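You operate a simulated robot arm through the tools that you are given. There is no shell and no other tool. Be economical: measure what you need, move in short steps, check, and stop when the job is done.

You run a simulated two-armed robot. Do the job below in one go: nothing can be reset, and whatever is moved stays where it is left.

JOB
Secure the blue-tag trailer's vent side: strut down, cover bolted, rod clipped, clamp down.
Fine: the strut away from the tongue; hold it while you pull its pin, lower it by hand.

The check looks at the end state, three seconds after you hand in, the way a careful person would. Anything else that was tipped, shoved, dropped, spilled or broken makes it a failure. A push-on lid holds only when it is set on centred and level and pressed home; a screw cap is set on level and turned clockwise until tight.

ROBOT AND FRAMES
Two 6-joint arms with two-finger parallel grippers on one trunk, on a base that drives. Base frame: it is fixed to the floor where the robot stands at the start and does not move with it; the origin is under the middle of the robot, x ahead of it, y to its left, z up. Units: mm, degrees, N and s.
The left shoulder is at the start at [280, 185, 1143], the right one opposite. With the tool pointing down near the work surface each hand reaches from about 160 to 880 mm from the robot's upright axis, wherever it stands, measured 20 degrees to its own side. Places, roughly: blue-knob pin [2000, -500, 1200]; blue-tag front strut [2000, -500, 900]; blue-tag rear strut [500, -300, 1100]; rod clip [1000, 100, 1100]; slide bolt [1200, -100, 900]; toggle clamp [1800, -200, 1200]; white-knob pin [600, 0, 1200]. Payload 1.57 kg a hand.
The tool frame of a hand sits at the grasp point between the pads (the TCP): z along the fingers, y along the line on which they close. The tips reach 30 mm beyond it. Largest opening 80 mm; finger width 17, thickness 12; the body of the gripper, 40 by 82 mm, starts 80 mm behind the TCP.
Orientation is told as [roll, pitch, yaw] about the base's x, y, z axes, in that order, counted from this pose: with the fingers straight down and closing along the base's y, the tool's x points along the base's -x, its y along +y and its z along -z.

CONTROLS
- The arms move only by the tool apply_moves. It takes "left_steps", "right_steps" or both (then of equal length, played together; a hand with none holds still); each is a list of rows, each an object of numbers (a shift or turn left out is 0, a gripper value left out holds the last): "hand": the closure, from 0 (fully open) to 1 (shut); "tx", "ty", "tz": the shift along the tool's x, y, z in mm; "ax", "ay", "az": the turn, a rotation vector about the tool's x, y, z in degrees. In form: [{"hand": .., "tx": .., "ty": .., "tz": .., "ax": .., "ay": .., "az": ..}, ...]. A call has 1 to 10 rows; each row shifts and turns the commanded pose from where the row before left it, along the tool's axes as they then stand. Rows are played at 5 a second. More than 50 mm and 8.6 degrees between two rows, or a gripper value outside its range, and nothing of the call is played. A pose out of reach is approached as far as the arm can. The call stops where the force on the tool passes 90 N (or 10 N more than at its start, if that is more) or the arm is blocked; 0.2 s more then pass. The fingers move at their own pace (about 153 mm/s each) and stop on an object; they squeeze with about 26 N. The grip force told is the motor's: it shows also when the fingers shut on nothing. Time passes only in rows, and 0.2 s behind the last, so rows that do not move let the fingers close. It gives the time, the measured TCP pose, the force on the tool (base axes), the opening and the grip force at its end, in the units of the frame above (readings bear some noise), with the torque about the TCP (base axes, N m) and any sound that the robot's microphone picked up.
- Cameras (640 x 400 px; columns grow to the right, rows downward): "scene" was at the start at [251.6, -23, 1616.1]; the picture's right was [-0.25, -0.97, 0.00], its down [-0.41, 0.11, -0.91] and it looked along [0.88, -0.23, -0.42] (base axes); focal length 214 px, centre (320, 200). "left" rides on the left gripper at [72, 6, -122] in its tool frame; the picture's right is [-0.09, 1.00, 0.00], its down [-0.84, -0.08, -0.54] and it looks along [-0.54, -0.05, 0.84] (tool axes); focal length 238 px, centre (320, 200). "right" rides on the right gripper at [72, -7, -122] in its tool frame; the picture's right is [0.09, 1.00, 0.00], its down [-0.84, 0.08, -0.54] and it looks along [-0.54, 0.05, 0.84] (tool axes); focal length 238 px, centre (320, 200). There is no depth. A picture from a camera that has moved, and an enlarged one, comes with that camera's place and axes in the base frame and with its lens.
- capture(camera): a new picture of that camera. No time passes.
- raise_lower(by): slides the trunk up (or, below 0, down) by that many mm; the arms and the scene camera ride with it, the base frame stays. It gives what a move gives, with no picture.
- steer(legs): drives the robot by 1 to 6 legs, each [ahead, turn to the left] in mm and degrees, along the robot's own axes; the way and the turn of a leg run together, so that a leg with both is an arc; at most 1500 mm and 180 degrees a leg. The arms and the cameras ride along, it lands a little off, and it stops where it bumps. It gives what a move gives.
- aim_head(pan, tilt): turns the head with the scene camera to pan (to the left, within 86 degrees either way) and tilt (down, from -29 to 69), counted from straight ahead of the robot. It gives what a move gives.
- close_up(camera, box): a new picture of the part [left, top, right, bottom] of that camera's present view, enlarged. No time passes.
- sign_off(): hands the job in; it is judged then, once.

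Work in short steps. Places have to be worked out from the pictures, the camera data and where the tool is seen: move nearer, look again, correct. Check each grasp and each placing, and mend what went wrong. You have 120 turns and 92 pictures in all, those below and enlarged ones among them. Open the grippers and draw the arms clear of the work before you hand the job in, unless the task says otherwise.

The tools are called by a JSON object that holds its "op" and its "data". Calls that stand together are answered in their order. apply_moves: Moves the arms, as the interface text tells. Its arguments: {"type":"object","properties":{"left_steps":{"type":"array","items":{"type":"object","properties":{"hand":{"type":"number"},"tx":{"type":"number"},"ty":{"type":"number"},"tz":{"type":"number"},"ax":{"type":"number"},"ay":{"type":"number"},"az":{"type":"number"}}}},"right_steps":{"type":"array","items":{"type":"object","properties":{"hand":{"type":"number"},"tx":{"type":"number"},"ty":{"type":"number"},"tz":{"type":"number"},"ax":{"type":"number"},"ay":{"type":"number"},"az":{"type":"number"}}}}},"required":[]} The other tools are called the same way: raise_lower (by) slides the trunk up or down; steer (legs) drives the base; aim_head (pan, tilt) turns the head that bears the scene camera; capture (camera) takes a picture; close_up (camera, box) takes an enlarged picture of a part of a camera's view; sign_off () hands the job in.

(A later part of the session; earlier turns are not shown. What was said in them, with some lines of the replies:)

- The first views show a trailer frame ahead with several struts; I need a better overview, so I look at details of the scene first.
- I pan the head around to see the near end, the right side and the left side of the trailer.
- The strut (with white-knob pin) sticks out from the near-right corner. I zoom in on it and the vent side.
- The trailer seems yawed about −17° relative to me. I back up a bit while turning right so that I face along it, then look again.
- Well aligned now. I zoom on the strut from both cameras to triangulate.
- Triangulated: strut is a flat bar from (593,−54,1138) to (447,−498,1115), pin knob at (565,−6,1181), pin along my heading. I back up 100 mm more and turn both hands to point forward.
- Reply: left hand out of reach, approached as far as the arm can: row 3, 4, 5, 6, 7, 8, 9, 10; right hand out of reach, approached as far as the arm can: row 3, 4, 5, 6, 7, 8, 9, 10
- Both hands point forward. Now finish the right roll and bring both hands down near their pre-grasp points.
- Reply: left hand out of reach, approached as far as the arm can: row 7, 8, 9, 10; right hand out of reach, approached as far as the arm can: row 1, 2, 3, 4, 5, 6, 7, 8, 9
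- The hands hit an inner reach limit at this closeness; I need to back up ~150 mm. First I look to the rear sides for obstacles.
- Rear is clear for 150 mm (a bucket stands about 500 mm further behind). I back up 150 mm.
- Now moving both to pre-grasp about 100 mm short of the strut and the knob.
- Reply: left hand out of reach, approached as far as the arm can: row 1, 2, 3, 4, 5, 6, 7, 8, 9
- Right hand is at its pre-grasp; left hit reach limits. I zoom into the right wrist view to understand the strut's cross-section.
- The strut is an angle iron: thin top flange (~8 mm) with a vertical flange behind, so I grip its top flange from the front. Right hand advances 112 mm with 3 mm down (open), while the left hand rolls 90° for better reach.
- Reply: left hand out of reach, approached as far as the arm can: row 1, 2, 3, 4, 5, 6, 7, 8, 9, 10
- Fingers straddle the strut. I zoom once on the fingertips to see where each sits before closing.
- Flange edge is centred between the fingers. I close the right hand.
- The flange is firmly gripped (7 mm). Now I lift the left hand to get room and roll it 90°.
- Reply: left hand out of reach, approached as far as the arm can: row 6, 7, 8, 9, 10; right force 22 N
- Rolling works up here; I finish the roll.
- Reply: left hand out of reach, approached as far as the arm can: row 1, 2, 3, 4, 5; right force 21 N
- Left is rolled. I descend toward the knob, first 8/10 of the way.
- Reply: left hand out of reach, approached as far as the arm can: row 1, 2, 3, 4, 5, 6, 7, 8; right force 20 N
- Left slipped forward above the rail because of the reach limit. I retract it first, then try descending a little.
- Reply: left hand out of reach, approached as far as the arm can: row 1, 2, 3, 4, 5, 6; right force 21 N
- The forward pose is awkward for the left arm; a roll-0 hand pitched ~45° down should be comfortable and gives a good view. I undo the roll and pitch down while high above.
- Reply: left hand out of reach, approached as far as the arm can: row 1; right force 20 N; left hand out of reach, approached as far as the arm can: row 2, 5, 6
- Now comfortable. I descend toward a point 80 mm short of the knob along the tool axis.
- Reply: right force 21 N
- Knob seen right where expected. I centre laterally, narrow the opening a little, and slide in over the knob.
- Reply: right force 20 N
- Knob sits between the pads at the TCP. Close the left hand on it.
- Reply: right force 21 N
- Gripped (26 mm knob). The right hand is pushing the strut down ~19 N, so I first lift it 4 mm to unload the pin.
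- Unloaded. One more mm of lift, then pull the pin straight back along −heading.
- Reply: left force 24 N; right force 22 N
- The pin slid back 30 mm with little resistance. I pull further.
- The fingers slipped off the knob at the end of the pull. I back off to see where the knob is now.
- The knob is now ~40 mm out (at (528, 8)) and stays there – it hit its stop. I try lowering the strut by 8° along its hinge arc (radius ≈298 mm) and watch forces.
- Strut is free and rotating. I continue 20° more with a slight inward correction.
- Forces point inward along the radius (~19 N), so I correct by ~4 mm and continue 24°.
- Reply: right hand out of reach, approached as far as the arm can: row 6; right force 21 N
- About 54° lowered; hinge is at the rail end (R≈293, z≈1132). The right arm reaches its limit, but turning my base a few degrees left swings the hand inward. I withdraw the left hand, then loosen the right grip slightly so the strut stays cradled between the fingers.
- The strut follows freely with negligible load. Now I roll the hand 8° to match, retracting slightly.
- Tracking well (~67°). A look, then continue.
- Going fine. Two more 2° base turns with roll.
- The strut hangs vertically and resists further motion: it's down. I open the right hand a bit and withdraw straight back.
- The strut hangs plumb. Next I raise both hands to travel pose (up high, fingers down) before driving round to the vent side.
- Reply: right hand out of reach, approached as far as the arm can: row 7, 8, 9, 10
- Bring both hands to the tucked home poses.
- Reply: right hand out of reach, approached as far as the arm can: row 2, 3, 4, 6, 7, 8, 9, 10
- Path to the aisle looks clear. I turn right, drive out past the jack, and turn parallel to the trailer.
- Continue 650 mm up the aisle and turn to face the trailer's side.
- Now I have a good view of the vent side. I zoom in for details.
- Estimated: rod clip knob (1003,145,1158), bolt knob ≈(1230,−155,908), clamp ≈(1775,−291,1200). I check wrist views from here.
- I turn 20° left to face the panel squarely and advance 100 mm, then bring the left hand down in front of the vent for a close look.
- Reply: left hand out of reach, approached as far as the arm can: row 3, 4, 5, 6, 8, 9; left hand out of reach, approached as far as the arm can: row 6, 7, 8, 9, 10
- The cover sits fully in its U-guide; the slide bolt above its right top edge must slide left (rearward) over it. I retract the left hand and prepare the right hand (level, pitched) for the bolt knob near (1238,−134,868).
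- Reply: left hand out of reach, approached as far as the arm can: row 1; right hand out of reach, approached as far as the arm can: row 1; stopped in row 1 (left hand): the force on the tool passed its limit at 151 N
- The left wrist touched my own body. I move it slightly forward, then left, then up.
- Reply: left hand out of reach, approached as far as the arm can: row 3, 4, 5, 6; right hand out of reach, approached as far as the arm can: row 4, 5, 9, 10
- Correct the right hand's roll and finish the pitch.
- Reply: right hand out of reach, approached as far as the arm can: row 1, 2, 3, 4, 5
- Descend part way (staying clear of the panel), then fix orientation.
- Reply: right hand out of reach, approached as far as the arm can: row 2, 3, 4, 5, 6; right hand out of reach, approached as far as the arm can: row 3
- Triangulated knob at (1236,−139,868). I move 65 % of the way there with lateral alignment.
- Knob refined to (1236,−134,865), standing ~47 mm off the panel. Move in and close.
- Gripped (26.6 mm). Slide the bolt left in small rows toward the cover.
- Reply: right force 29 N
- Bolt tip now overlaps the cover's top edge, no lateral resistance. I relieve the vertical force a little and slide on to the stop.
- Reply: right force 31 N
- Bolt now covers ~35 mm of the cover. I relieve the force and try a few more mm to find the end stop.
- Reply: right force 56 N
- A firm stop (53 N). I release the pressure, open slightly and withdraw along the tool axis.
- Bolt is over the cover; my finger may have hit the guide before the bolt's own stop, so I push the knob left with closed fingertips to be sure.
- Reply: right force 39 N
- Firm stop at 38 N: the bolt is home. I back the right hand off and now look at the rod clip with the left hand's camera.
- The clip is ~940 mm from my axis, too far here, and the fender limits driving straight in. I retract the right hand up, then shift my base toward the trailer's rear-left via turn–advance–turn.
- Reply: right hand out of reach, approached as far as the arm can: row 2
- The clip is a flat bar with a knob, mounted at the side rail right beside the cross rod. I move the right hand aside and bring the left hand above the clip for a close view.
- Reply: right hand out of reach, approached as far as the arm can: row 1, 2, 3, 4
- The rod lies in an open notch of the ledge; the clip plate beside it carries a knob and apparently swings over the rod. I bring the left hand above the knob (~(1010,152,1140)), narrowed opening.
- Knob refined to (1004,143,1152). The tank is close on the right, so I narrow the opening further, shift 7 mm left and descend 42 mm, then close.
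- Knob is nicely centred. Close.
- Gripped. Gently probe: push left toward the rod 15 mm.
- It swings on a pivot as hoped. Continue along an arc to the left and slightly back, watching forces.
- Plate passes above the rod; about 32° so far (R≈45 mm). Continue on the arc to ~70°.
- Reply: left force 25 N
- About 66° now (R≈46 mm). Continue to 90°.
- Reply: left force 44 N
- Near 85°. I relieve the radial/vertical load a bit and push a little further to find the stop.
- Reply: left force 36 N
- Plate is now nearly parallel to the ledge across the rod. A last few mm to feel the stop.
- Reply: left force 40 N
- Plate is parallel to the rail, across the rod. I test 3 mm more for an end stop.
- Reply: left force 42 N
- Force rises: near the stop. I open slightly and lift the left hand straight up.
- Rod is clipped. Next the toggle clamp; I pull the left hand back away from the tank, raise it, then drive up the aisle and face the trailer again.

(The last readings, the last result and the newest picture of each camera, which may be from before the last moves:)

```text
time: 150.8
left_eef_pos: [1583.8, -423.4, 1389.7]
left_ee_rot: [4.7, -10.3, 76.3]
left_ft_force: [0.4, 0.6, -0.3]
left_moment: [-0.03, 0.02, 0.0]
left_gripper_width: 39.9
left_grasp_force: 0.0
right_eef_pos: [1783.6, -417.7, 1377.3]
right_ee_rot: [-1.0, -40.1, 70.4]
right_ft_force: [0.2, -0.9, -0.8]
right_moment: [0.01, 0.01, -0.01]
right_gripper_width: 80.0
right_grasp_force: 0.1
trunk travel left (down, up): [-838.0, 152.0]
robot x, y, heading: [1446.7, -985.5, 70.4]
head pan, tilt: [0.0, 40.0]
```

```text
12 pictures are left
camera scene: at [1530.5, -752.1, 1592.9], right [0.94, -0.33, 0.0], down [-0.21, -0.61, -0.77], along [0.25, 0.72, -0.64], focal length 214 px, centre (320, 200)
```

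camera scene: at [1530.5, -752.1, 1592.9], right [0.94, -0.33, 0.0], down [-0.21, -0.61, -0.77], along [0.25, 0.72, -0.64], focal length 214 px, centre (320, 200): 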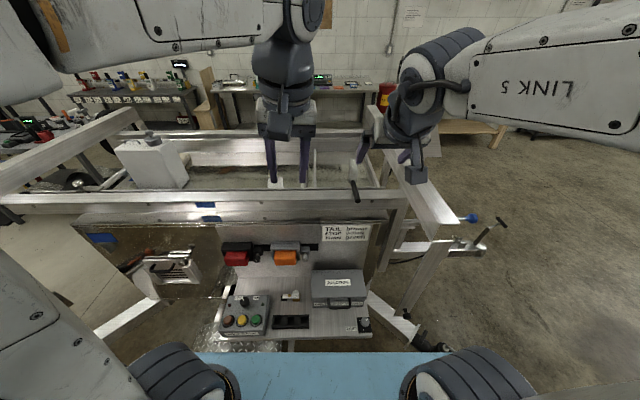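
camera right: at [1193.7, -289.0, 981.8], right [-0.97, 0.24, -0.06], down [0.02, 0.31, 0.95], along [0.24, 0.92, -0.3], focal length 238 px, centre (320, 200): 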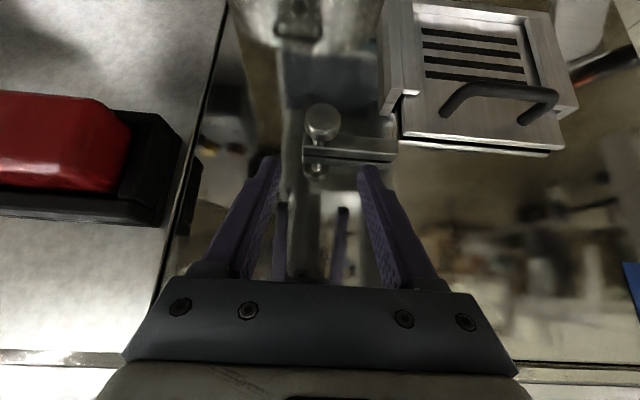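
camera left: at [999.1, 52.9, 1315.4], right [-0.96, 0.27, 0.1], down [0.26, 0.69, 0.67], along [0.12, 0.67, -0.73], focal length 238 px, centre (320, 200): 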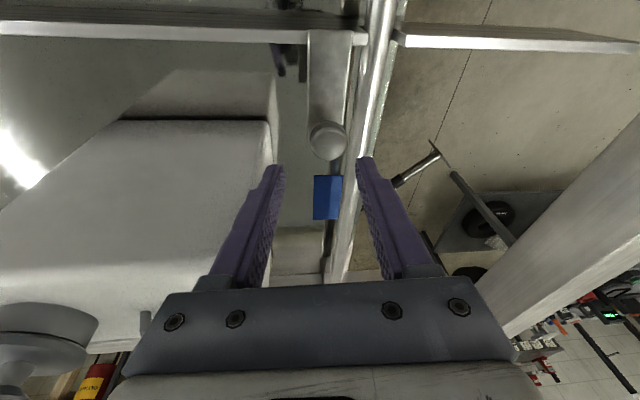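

{"op": "close_up", "data": {"camera": "scene", "box": [310, 130, 430, 215]}}

{"op": "close_up", "data": {"camera": "right", "box": [200, 0, 440, 170]}}

```text
4.71 times, centred on (370, 172) of scene
camera zoom: at [1530.5, -752.1, 1592.9], right [0.94, -0.33, 0.0], down [-0.21, -0.61, -0.77], along [0.25, 0.72, -0.64], focal length 1009 px, centre (85, 329)
```

zoom: 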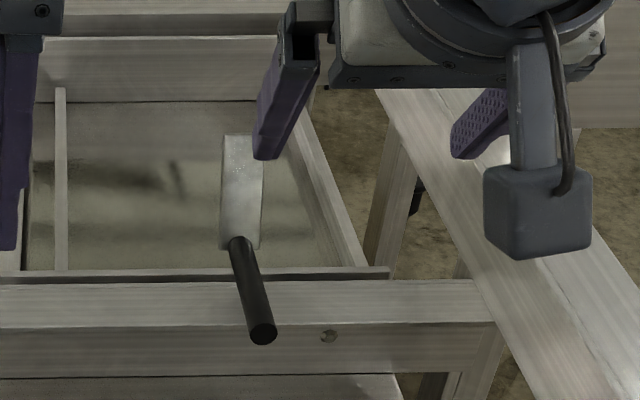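

```text
2.35 times, centred on (320, 85) of right
camera zoom: at [1743.0, -546.2, 1425.4], right [-0.96, 0.28, -0.07], down [0.02, 0.3, 0.95], along [0.29, 0.91, -0.3], focal length 561 px, centre (320, 471)
```

zoom: 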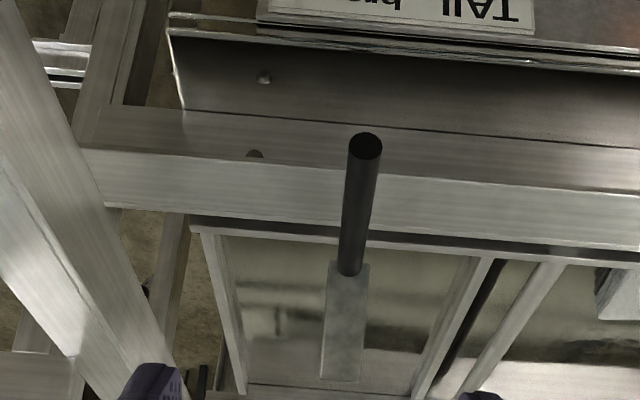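

The clamp lever: black grip lies outward on the rail (≈(1803,−318)→(1835,−219), z 1167) and its arm stands up 56° to (1848,−177,1232); swinging the arm inward brings it down. I'll press the arm with closed fingertips, so first I point the right hand straight down and close it.

{"op": "apply_moves", "data": {"right_steps": [{"ay": 8.6, "hand": 1}, {"ay": 8.6}, {"ay": 8.6}, {"ay": 8.6}, {"ay": 5.6}, {}]}}

```text
time: 152.2
left_eef_pos: [1575.6, -418.7, 1389.3]
left_ee_rot: [5.1, -10.6, 77.6]
left_ft_force: [-0.9, 0.3, 0.1]
left_moment: [-0.01, 0.0, -0.03]
left_gripper_width: 40.0
left_grasp_force: 0.0
right_eef_pos: [1713.5, -425.5, 1344.1]
right_ee_rot: [-12.6, -9.7, 67.0]
right_ft_force: [-1.1, -0.5, 0.1]
right_moment: [-0.05, 0.0, -0.02]
right_gripper_width: 0.0
right_grasp_force: 21.3
right hand out of reach, approached as far as the arm can: row 1, 2, 3, 4, 5
trunk travel left (down, up): [-838.0, 152.0]
robot x, y, heading: [1444.4, -987.7, 70.8]
head pan, tilt: [0.0, 40.0]
```

I move forward/right, then level the orientation where the arm has more freedom.

{"op": "apply_moves", "data": {"right_steps": [{"tx": -38, "ty": -10}, {"tx": -38, "ty": -10}, {"tx": -38, "ty": -10}, {"tx": -38, "ty": -10}, {"ax": -4.2, "ay": 3.2}, {"ax": -4.2, "ay": 3.2}, {"ax": -4.2, "ay": 3.2}, {}]}}

```text
time: 154.0
left_eef_pos: [1583.6, -423.9, 1388.6]
left_ee_rot: [4.6, -10.3, 76.4]
left_ft_force: [-0.4, 0.1, -0.2]
left_moment: [0.02, -0.01, 0.01]
left_gripper_width: 40.0
left_grasp_force: 0.1
right_eef_pos: [1797.8, -303.5, 1371.6]
right_ee_rot: [-13.9, -9.4, 68.5]
right_ft_force: [0.2, -0.5, 0.8]
right_moment: [-0.02, -0.01, -0.01]
right_gripper_width: 0.0
right_grasp_force: 21.2
right hand out of reach, approached as far as the arm can: row 5, 6, 7
trunk travel left (down, up): [-838.0, 152.0]
robot x, y, heading: [1442.5, -980.0, 70.8]
head pan, tilt: [0.0, 40.0]
```

{"op": "apply_moves", "data": {"right_steps": [{"tz": 30, "tx": -20}, {"tz": 30, "tx": -20}, {"ax": -4.5, "ay": 3.2}, {"ax": -4.5, "ay": 3.2}, {"ax": -4.5, "ay": 3.2}, {}]}}

```text
time: 155.4
left_eef_pos: [1583.4, -423.5, 1388.2]
left_ee_rot: [4.7, -10.3, 76.4]
left_ft_force: [0.4, 0.5, -0.5]
left_moment: [-0.03, -0.01, 0.0]
left_gripper_width: 39.9
left_grasp_force: 0.0
right_eef_pos: [1828.7, -260.6, 1322.1]
right_ee_rot: [-14.1, -9.4, 68.5]
right_ft_force: [-0.4, 0.6, -0.9]
right_moment: [-0.03, 0.0, -0.01]
right_gripper_width: 0.1
right_grasp_force: 21.1
right hand out of reach, approached as far as the arm can: row 3, 4, 5
trunk travel left (down, up): [-838.0, 152.0]
robot x, y, heading: [1449.3, -983.3, 70.6]
head pan, tilt: [0.0, 40.0]
```

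The orientation is at a joint limit but adequate (≈15° tilt). I bring the fingertips just outboard of the raised arm plate, tip at z≈1222.

{"op": "apply_moves", "data": {"right_steps": [{"tx": -16, "ty": 17, "tz": 10}, {"tx": -16, "ty": 18, "tz": 10}, {"tz": 25}, {"tz": 25}, {}]}}

{"op": "close_up", "data": {"camera": "scene", "box": [310, 130, 430, 215]}}

{"op": "close_up", "data": {"camera": "right", "box": [200, 40, 440, 290]}}

```text
time: 156.6
left_eef_pos: [1584.5, -423.2, 1389.1]
left_ee_rot: [4.7, -10.4, 76.5]
left_ft_force: [0.6, 0.1, 0.8]
left_moment: [0.0, 0.02, -0.01]
left_gripper_width: 40.0
left_grasp_force: 0.1
right_eef_pos: [1830.5, -214.8, 1249.7]
right_ee_rot: [-14.2, -9.5, 68.5]
right_ft_force: [0.1, -0.6, 0.1]
right_moment: [0.02, -0.01, -0.04]
right_gripper_width: 0.0
right_grasp_force: 21.2
trunk travel left (down, up): [-838.0, 152.0]
robot x, y, heading: [1447.1, -983.1, 70.6]
head pan, tilt: [0.0, 40.0]
```

```text
4.71 times, centred on (370, 172) of scene
camera zoom: at [1530.6, -751.9, 1592.9], right [0.94, -0.33, 0.0], down [-0.21, -0.61, -0.77], along [0.25, 0.72, -0.64], focal length 1009 px, centre (85, 329)
```

zoom: 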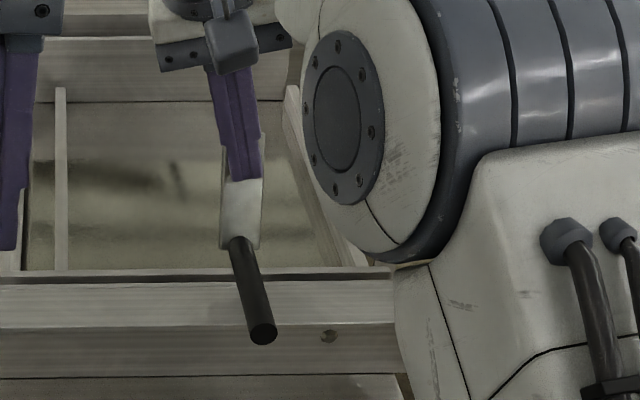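

```text
1.60 times, centred on (320, 165) of right
camera zoom: at [1776.5, -290.8, 1356.7], right [-0.92, 0.31, -0.25], down [0.08, 0.77, 0.64], along [0.39, 0.57, -0.73], focal length 381 px, centre (320, 256)
```

zoom: 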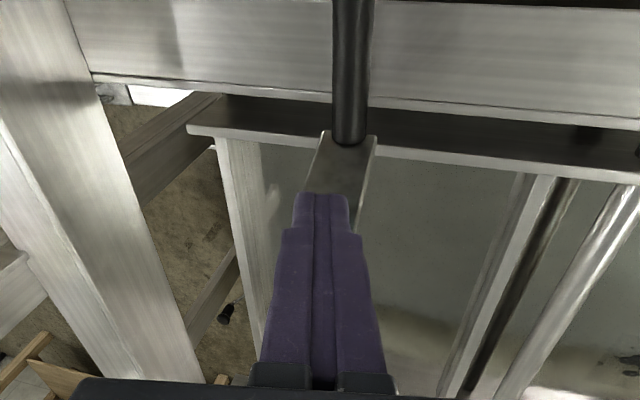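

Fingertips are aligned just in front of the arm plate. Push inward and down along its arc, first half.

{"op": "apply_moves", "data": {"right_steps": [{"tx": -7.4, "ty": 0.7, "tz": 1.1}, {"tx": -7.4, "ty": 0.7, "tz": 1.1}, {"tx": -7, "ty": 2, "tz": 6}, {"tx": -7, "ty": 2, "tz": 6}, {}]}}

{"op": "close_up", "data": {"camera": "scene", "box": [310, 130, 430, 215]}}

```text
time: 157.8
left_eef_pos: [1583.7, -422.0, 1388.4]
left_ee_rot: [4.7, -10.3, 76.4]
left_ft_force: [-0.4, 0.8, -0.6]
left_moment: [-0.01, 0.01, -0.01]
left_gripper_width: 40.0
left_grasp_force: 0.1
right_eef_pos: [1839.1, -184.2, 1238.5]
right_ee_rot: [-14.1, -9.5, 68.6]
right_ft_force: [0.7, 0.0, 0.3]
right_moment: [-0.01, 0.02, 0.0]
right_gripper_width: 0.0
right_grasp_force: 21.1
trunk travel left (down, up): [-838.0, 152.0]
robot x, y, heading: [1447.3, -984.4, 70.6]
head pan, tilt: [0.0, 40.0]
```

```text
4.71 times, centred on (370, 172) of scene
camera zoom: at [1530.5, -751.8, 1592.9], right [0.94, -0.33, 0.0], down [-0.21, -0.61, -0.77], along [0.25, 0.72, -0.64], focal length 1009 px, centre (85, 329)
```

zoom: 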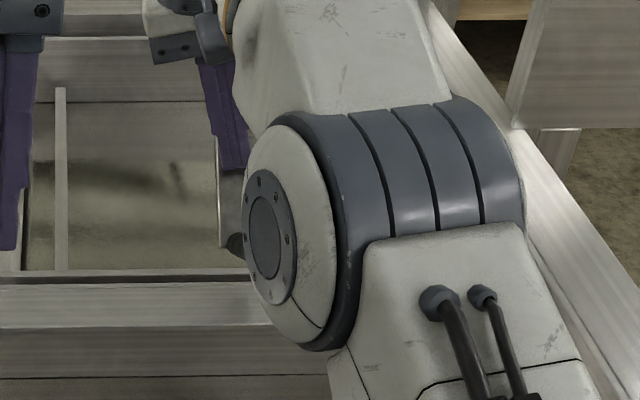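

No force yet. Check with the right wrist camera whether the plate moved.

{"op": "close_up", "data": {"camera": "right", "box": [200, 40, 440, 290]}}

```text
1.60 times, centred on (320, 165) of right
camera zoom: at [1785.0, -260.3, 1346.9], right [-0.92, 0.31, -0.25], down [0.08, 0.77, 0.64], along [0.39, 0.56, -0.73], focal length 381 px, centre (320, 256)
```

zoom: 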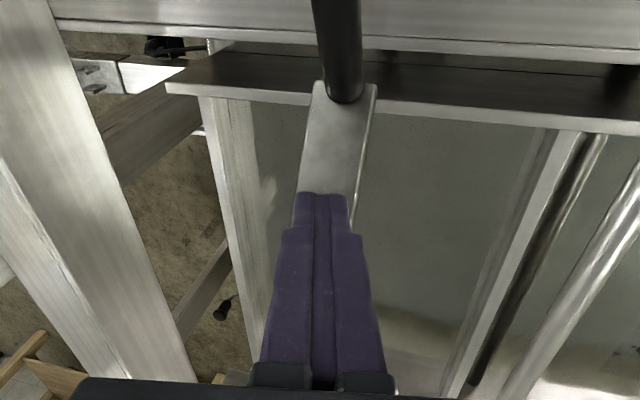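

Geometry says the tip is already past the plate's original position, so the arm is swinging with it easily. Continue the arc downward.

{"op": "apply_moves", "data": {"right_steps": [{"tx": -5.1, "ty": 2.5, "tz": 8.6}, {"tx": -5.1, "ty": 2.5, "tz": 8.6}, {"tx": -0.8, "ty": 2.7, "tz": 10.4}, {"tx": -0.8, "ty": 2.7, "tz": 10.4}, {}]}}

{"op": "close_up", "data": {"camera": "right", "box": [200, 40, 440, 290]}}

```text
time: 159.0
left_eef_pos: [1583.4, -423.4, 1388.2]
left_ee_rot: [4.7, -10.3, 76.2]
left_ft_force: [-0.9, 0.9, 0.6]
left_moment: [-0.01, -0.01, 0.02]
left_gripper_width: 39.7
left_grasp_force: 0.2
right_eef_pos: [1842.8, -173.2, 1201.3]
right_ee_rot: [-14.2, -9.5, 68.6]
right_ft_force: [-0.6, 0.2, -0.1]
right_moment: [-0.03, 0.03, 0.05]
right_gripper_width: 0.0
right_grasp_force: 21.2
right hand out of reach, approached as far as the arm can: row 1, 2
trunk travel left (down, up): [-838.0, 152.0]
robot x, y, heading: [1444.0, -983.3, 70.7]
head pan, tilt: [0.0, 40.0]
```

```text
1.60 times, centred on (320, 165) of right
camera zoom: at [1788.4, -249.3, 1307.2], right [-0.92, 0.31, -0.26], down [0.08, 0.77, 0.64], along [0.39, 0.56, -0.73], focal length 381 px, centre (320, 256)
```

zoom: 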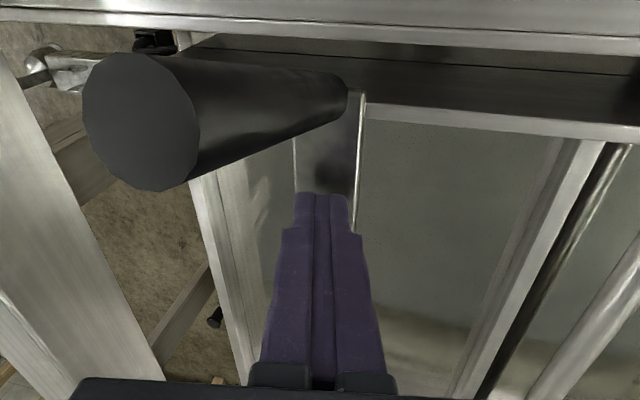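

The black grip has swung up: the arm is rotating down. Continue pressing down until resistance.

{"op": "apply_moves", "data": {"right_steps": [{"tx": 0.8, "ty": 1.2, "tz": 4.8}, {"tx": 0.8, "ty": 1.2, "tz": 4.8}, {"tx": 0.8, "ty": 1.2, "tz": 4.8}, {"tx": 0.8, "ty": 1.2, "tz": 4.8}, {}]}}

```text
time: 160.2
left_eef_pos: [1582.0, -426.1, 1390.5]
left_ee_rot: [4.7, -10.5, 76.3]
left_ft_force: [0.2, 0.3, -0.1]
left_moment: [0.01, -0.04, 0.0]
left_gripper_width: 40.0
left_grasp_force: 0.0
right_eef_pos: [1841.9, -172.9, 1194.5]
right_ee_rot: [-13.9, -10.8, 68.5]
right_ft_force: [-3.3, -8.4, 57.6]
right_moment: [-0.3, 0.3, 0.05]
right_gripper_width: 0.0
right_grasp_force: 21.3
trunk travel left (down, up): [-838.0, 152.0]
robot x, y, heading: [1445.0, -984.3, 70.5]
head pan, tilt: [0.0, 40.0]
```

Firm resistance (58 N) with the plate horizontal. One more small press, then release.

{"op": "apply_moves", "data": {"right_steps": [{"tz": 4}, {"tz": 3}, {}]}}

{"op": "apply_moves", "data": {"right_steps": [{"tz": -30}, {"tz": -30}, {"tz": -30}, {"tz": -30, "ty": 10}, {"tz": -30, "ty": 10}]}}

{"op": "close_up", "data": {"camera": "right", "box": [200, 0, 440, 250]}}

```text
time: 161.0
left_eef_pos: [1581.9, -427.8, 1391.0]
left_ee_rot: [4.6, -10.4, 76.4]
left_ft_force: [0.2, -1.0, -0.7]
left_moment: [0.0, -0.03, -0.04]
left_gripper_width: 40.2
left_grasp_force: 0.1
right_eef_pos: [1843.1, -172.9, 1194.2]
right_ee_rot: [-13.7, -11.3, 68.5]
right_ft_force: [-11.8, -20.6, 78.0]
right_moment: [-0.67, 0.65, 0.09]
right_gripper_width: 0.0
right_grasp_force: 20.6
trunk travel left (down, up): [-838.0, 152.0]
robot x, y, heading: [1446.7, -984.9, 70.3]
head pan, tilt: [0.0, 40.0]
```

```text
time: 162.2
left_eef_pos: [1583.9, -423.8, 1389.2]
left_ee_rot: [4.6, -10.4, 76.3]
left_ft_force: [-0.3, -0.4, -0.1]
left_moment: [0.02, 0.01, 0.03]
left_gripper_width: 39.9
left_grasp_force: 0.2
right_eef_pos: [1785.0, -204.6, 1292.3]
right_ee_rot: [-14.1, -9.5, 68.5]
right_ft_force: [0.0, -0.2, -0.6]
right_moment: [0.01, -0.02, -0.01]
right_gripper_width: 0.0
right_grasp_force: 21.2
right hand out of reach, approached as far as the arm can: row 2, 3, 4, 5
trunk travel left (down, up): [-838.0, 152.0]
robot x, y, heading: [1445.8, -983.4, 70.7]
head pan, tilt: [0.0, 40.0]
```

```text
1.60 times, centred on (320, 125) of right
camera zoom: at [1731.1, -279.7, 1398.9], right [-0.92, 0.3, -0.25], down [0.08, 0.77, 0.64], along [0.39, 0.57, -0.73], focal length 381 px, centre (320, 320)
```

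zoom: 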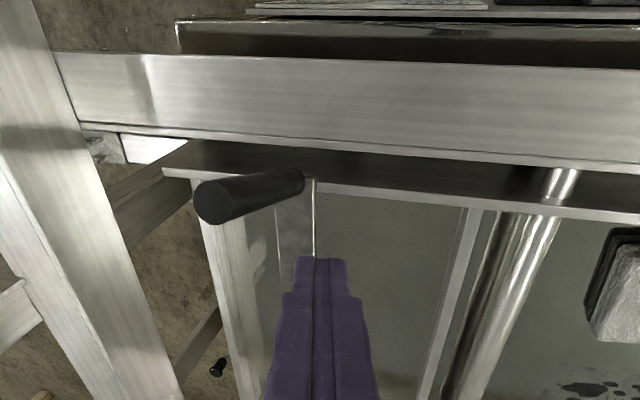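

The grip stays raised and the arm stays down. I withdraw the right hand up and back, then check from the head camera.

{"op": "apply_moves", "data": {"right_steps": [{"tz": -25, "ty": 10}, {"tz": -25, "tx": 20}, {"tx": 40}, {"tx": 40}, {"tx": 40}, {"tx": 30}]}}

{"op": "close_up", "data": {"camera": "scene", "box": [290, 120, 430, 220]}}

```text
time: 163.6
left_eef_pos: [1582.8, -422.7, 1387.9]
left_ee_rot: [4.7, -10.3, 76.4]
left_ft_force: [-0.6, 0.0, -0.6]
left_moment: [0.0, 0.02, 0.01]
left_gripper_width: 40.1
left_grasp_force: 0.1
right_eef_pos: [1714.9, -228.9, 1334.0]
right_ee_rot: [-14.1, -9.4, 68.7]
right_ft_force: [0.7, 0.1, 0.1]
right_moment: [0.0, -0.01, 0.0]
right_gripper_width: 0.0
right_grasp_force: 21.1
right hand out of reach, approached as far as the arm can: row 1, 2, 3, 4, 5, 6
trunk travel left (down, up): [-838.0, 152.0]
robot x, y, heading: [1446.5, -983.0, 70.8]
head pan, tilt: [0.0, 40.0]
```

```text
4.00 times, centred on (360, 170) of scene
camera zoom: at [1530.4, -752.1, 1592.9], right [0.94, -0.33, 0.0], down [-0.21, -0.61, -0.77], along [0.25, 0.72, -0.64], focal length 858 px, centre (160, 320)
```

zoom: 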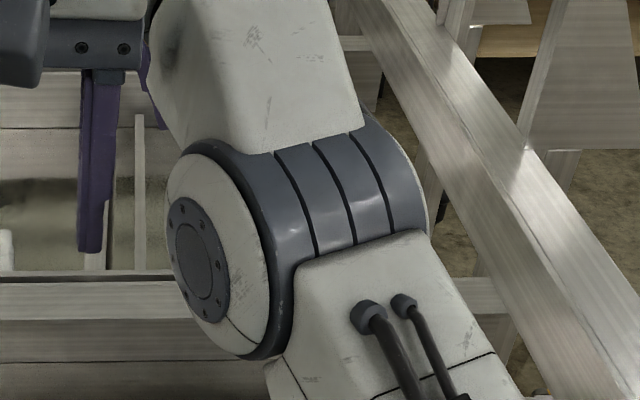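

The forearm blocks the view; I back the robot 150 mm away and look again.

{"op": "steer", "data": {"legs": [[-150, 0]]}}

{"op": "aim_head", "data": {"pan": -8, "tilt": 35}}

{"op": "capture", "data": {"camera": "scene"}}

```text
time: 165.0
left_eef_pos: [1535.2, -563.2, 1388.7]
left_ee_rot: [4.6, -10.3, 76.3]
left_ft_force: [0.3, -0.6, 0.0]
left_moment: [0.01, 0.0, -0.05]
left_gripper_width: 40.1
left_grasp_force: 0.0
right_eef_pos: [1667.3, -370.3, 1335.8]
right_ee_rot: [-14.1, -9.5, 68.5]
right_ft_force: [-1.1, -1.1, -0.3]
right_moment: [-0.01, 0.0, -0.02]
right_gripper_width: 0.0
right_grasp_force: 21.1
trunk travel left (down, up): [-838.0, 152.0]
robot x, y, heading: [1394.7, -1122.5, 70.6]
head pan, tilt: [0.0, 40.0]
```

```text
time: 165.7
left_eef_pos: [1534.9, -563.9, 1388.9]
left_ee_rot: [4.6, -10.3, 76.3]
left_ft_force: [1.0, -0.7, 0.0]
left_moment: [-0.01, -0.01, 0.0]
left_gripper_width: 40.1
left_grasp_force: 0.0
right_eef_pos: [1667.5, -370.8, 1335.6]
right_ee_rot: [-14.2, -9.5, 68.4]
right_ft_force: [-0.8, 0.4, 0.1]
right_moment: [0.0, 0.0, 0.0]
right_gripper_width: 0.0
right_grasp_force: 21.4
trunk travel left (down, up): [-838.0, 152.0]
robot x, y, heading: [1396.9, -1127.0, 70.6]
head pan, tilt: [-8.0, 35.0]
```

```text
2 pictures are left
camera scene: at [1493.1, -895.1, 1600.4], right [0.89, -0.46, 0.0], down [-0.26, -0.51, -0.82], along [0.38, 0.73, -0.57], focal length 214 px, centre (320, 200)
```

scene: 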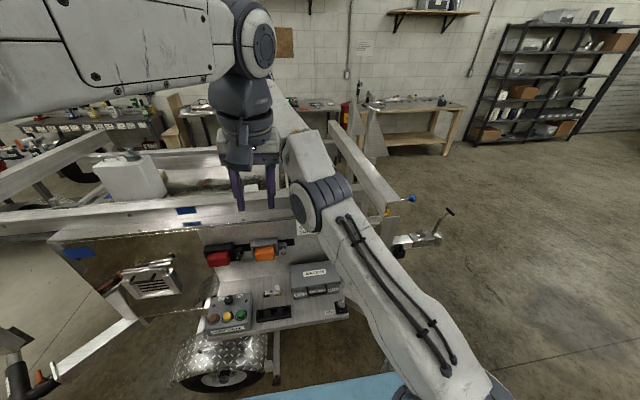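

The right forearm still hides the clamp; I tuck the right hand back and to the right.

{"op": "apply_moves", "data": {"right_steps": [{"ty": -40, "tz": -10, "hand": 0}, {"ty": -40, "tz": -10}, {"ty": -30, "tx": 30, "tz": -10}, {"ty": -30, "tx": 30, "tz": -10}, {"ty": -20, "tx": 35, "tz": -10}, {"ty": -20, "tx": 35, "tz": -10}, {"tx": 40, "tz": -10}, {"tx": 40, "tz": -10}, {}], "left_steps": [{"hand": 0}, {}, {}, {}, {}, {}, {}, {}, {}]}}

```text
time: 167.7
left_eef_pos: [1535.3, -564.2, 1389.3]
left_ee_rot: [4.7, -10.3, 76.2]
left_ft_force: [-0.3, 0.2, -0.4]
left_moment: [-0.03, 0.01, -0.01]
left_gripper_width: 79.9
left_grasp_force: 0.0
right_eef_pos: [1760.7, -484.4, 1403.3]
right_ee_rot: [-14.0, -9.4, 68.5]
right_ft_force: [-0.5, -0.2, 0.7]
right_moment: [0.02, 0.01, -0.02]
right_gripper_width: 79.8
right_grasp_force: 0.1
right hand out of reach, approached as far as the arm can: row 1, 2, 3, 4, 5, 6
trunk travel left (down, up): [-838.0, 152.0]
robot x, y, heading: [1398.5, -1123.3, 70.6]
head pan, tilt: [-8.0, 35.0]
```

{"op": "close_up", "data": {"camera": "scene", "box": [240, 120, 400, 230]}}

```text
3.64 times, centred on (320, 175) of scene
camera zoom: at [1493.1, -895.7, 1600.5], right [0.89, -0.46, 0.0], down [-0.26, -0.51, -0.82], along [0.38, 0.73, -0.57], focal length 780 px, centre (320, 291)
```

zoom: 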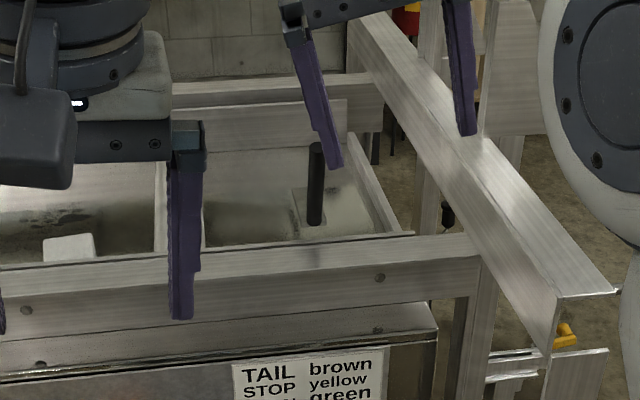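

The clamp's grip is upright and its arm lies flat inside the bed. Strut, bolt, rod clip and clamp are all set, both grippers are open and the arms are clear, so I hand in.

{"op": "sign_off", "data": {}}

```text
The job is handed in.
```

I finished the blue-tag trailer's vent side and handed it in; I don't have the check's result.

- **Strut:** the rear strut, the one away from the tongue, hangs straight down. I held it while I pulled the white-knob pin. I lowered it by hand, gripped for about the first half and then cradled loosely in my open fingers. The pin stays about 40 mm out in its hole; I didn't push it back in.
- **Cover:** the slide bolt is fully across the top edge of the cover and against a firm stop.
- **Rod:** the clip is swung across the rod. I judged the end point from the picture and a small rise in force, not a hard stop.
- **Clamp:** the arm is pressed down to a firm stop.

While working at the vent, my left wrist touched my own body once. It didn't touch the trailer.
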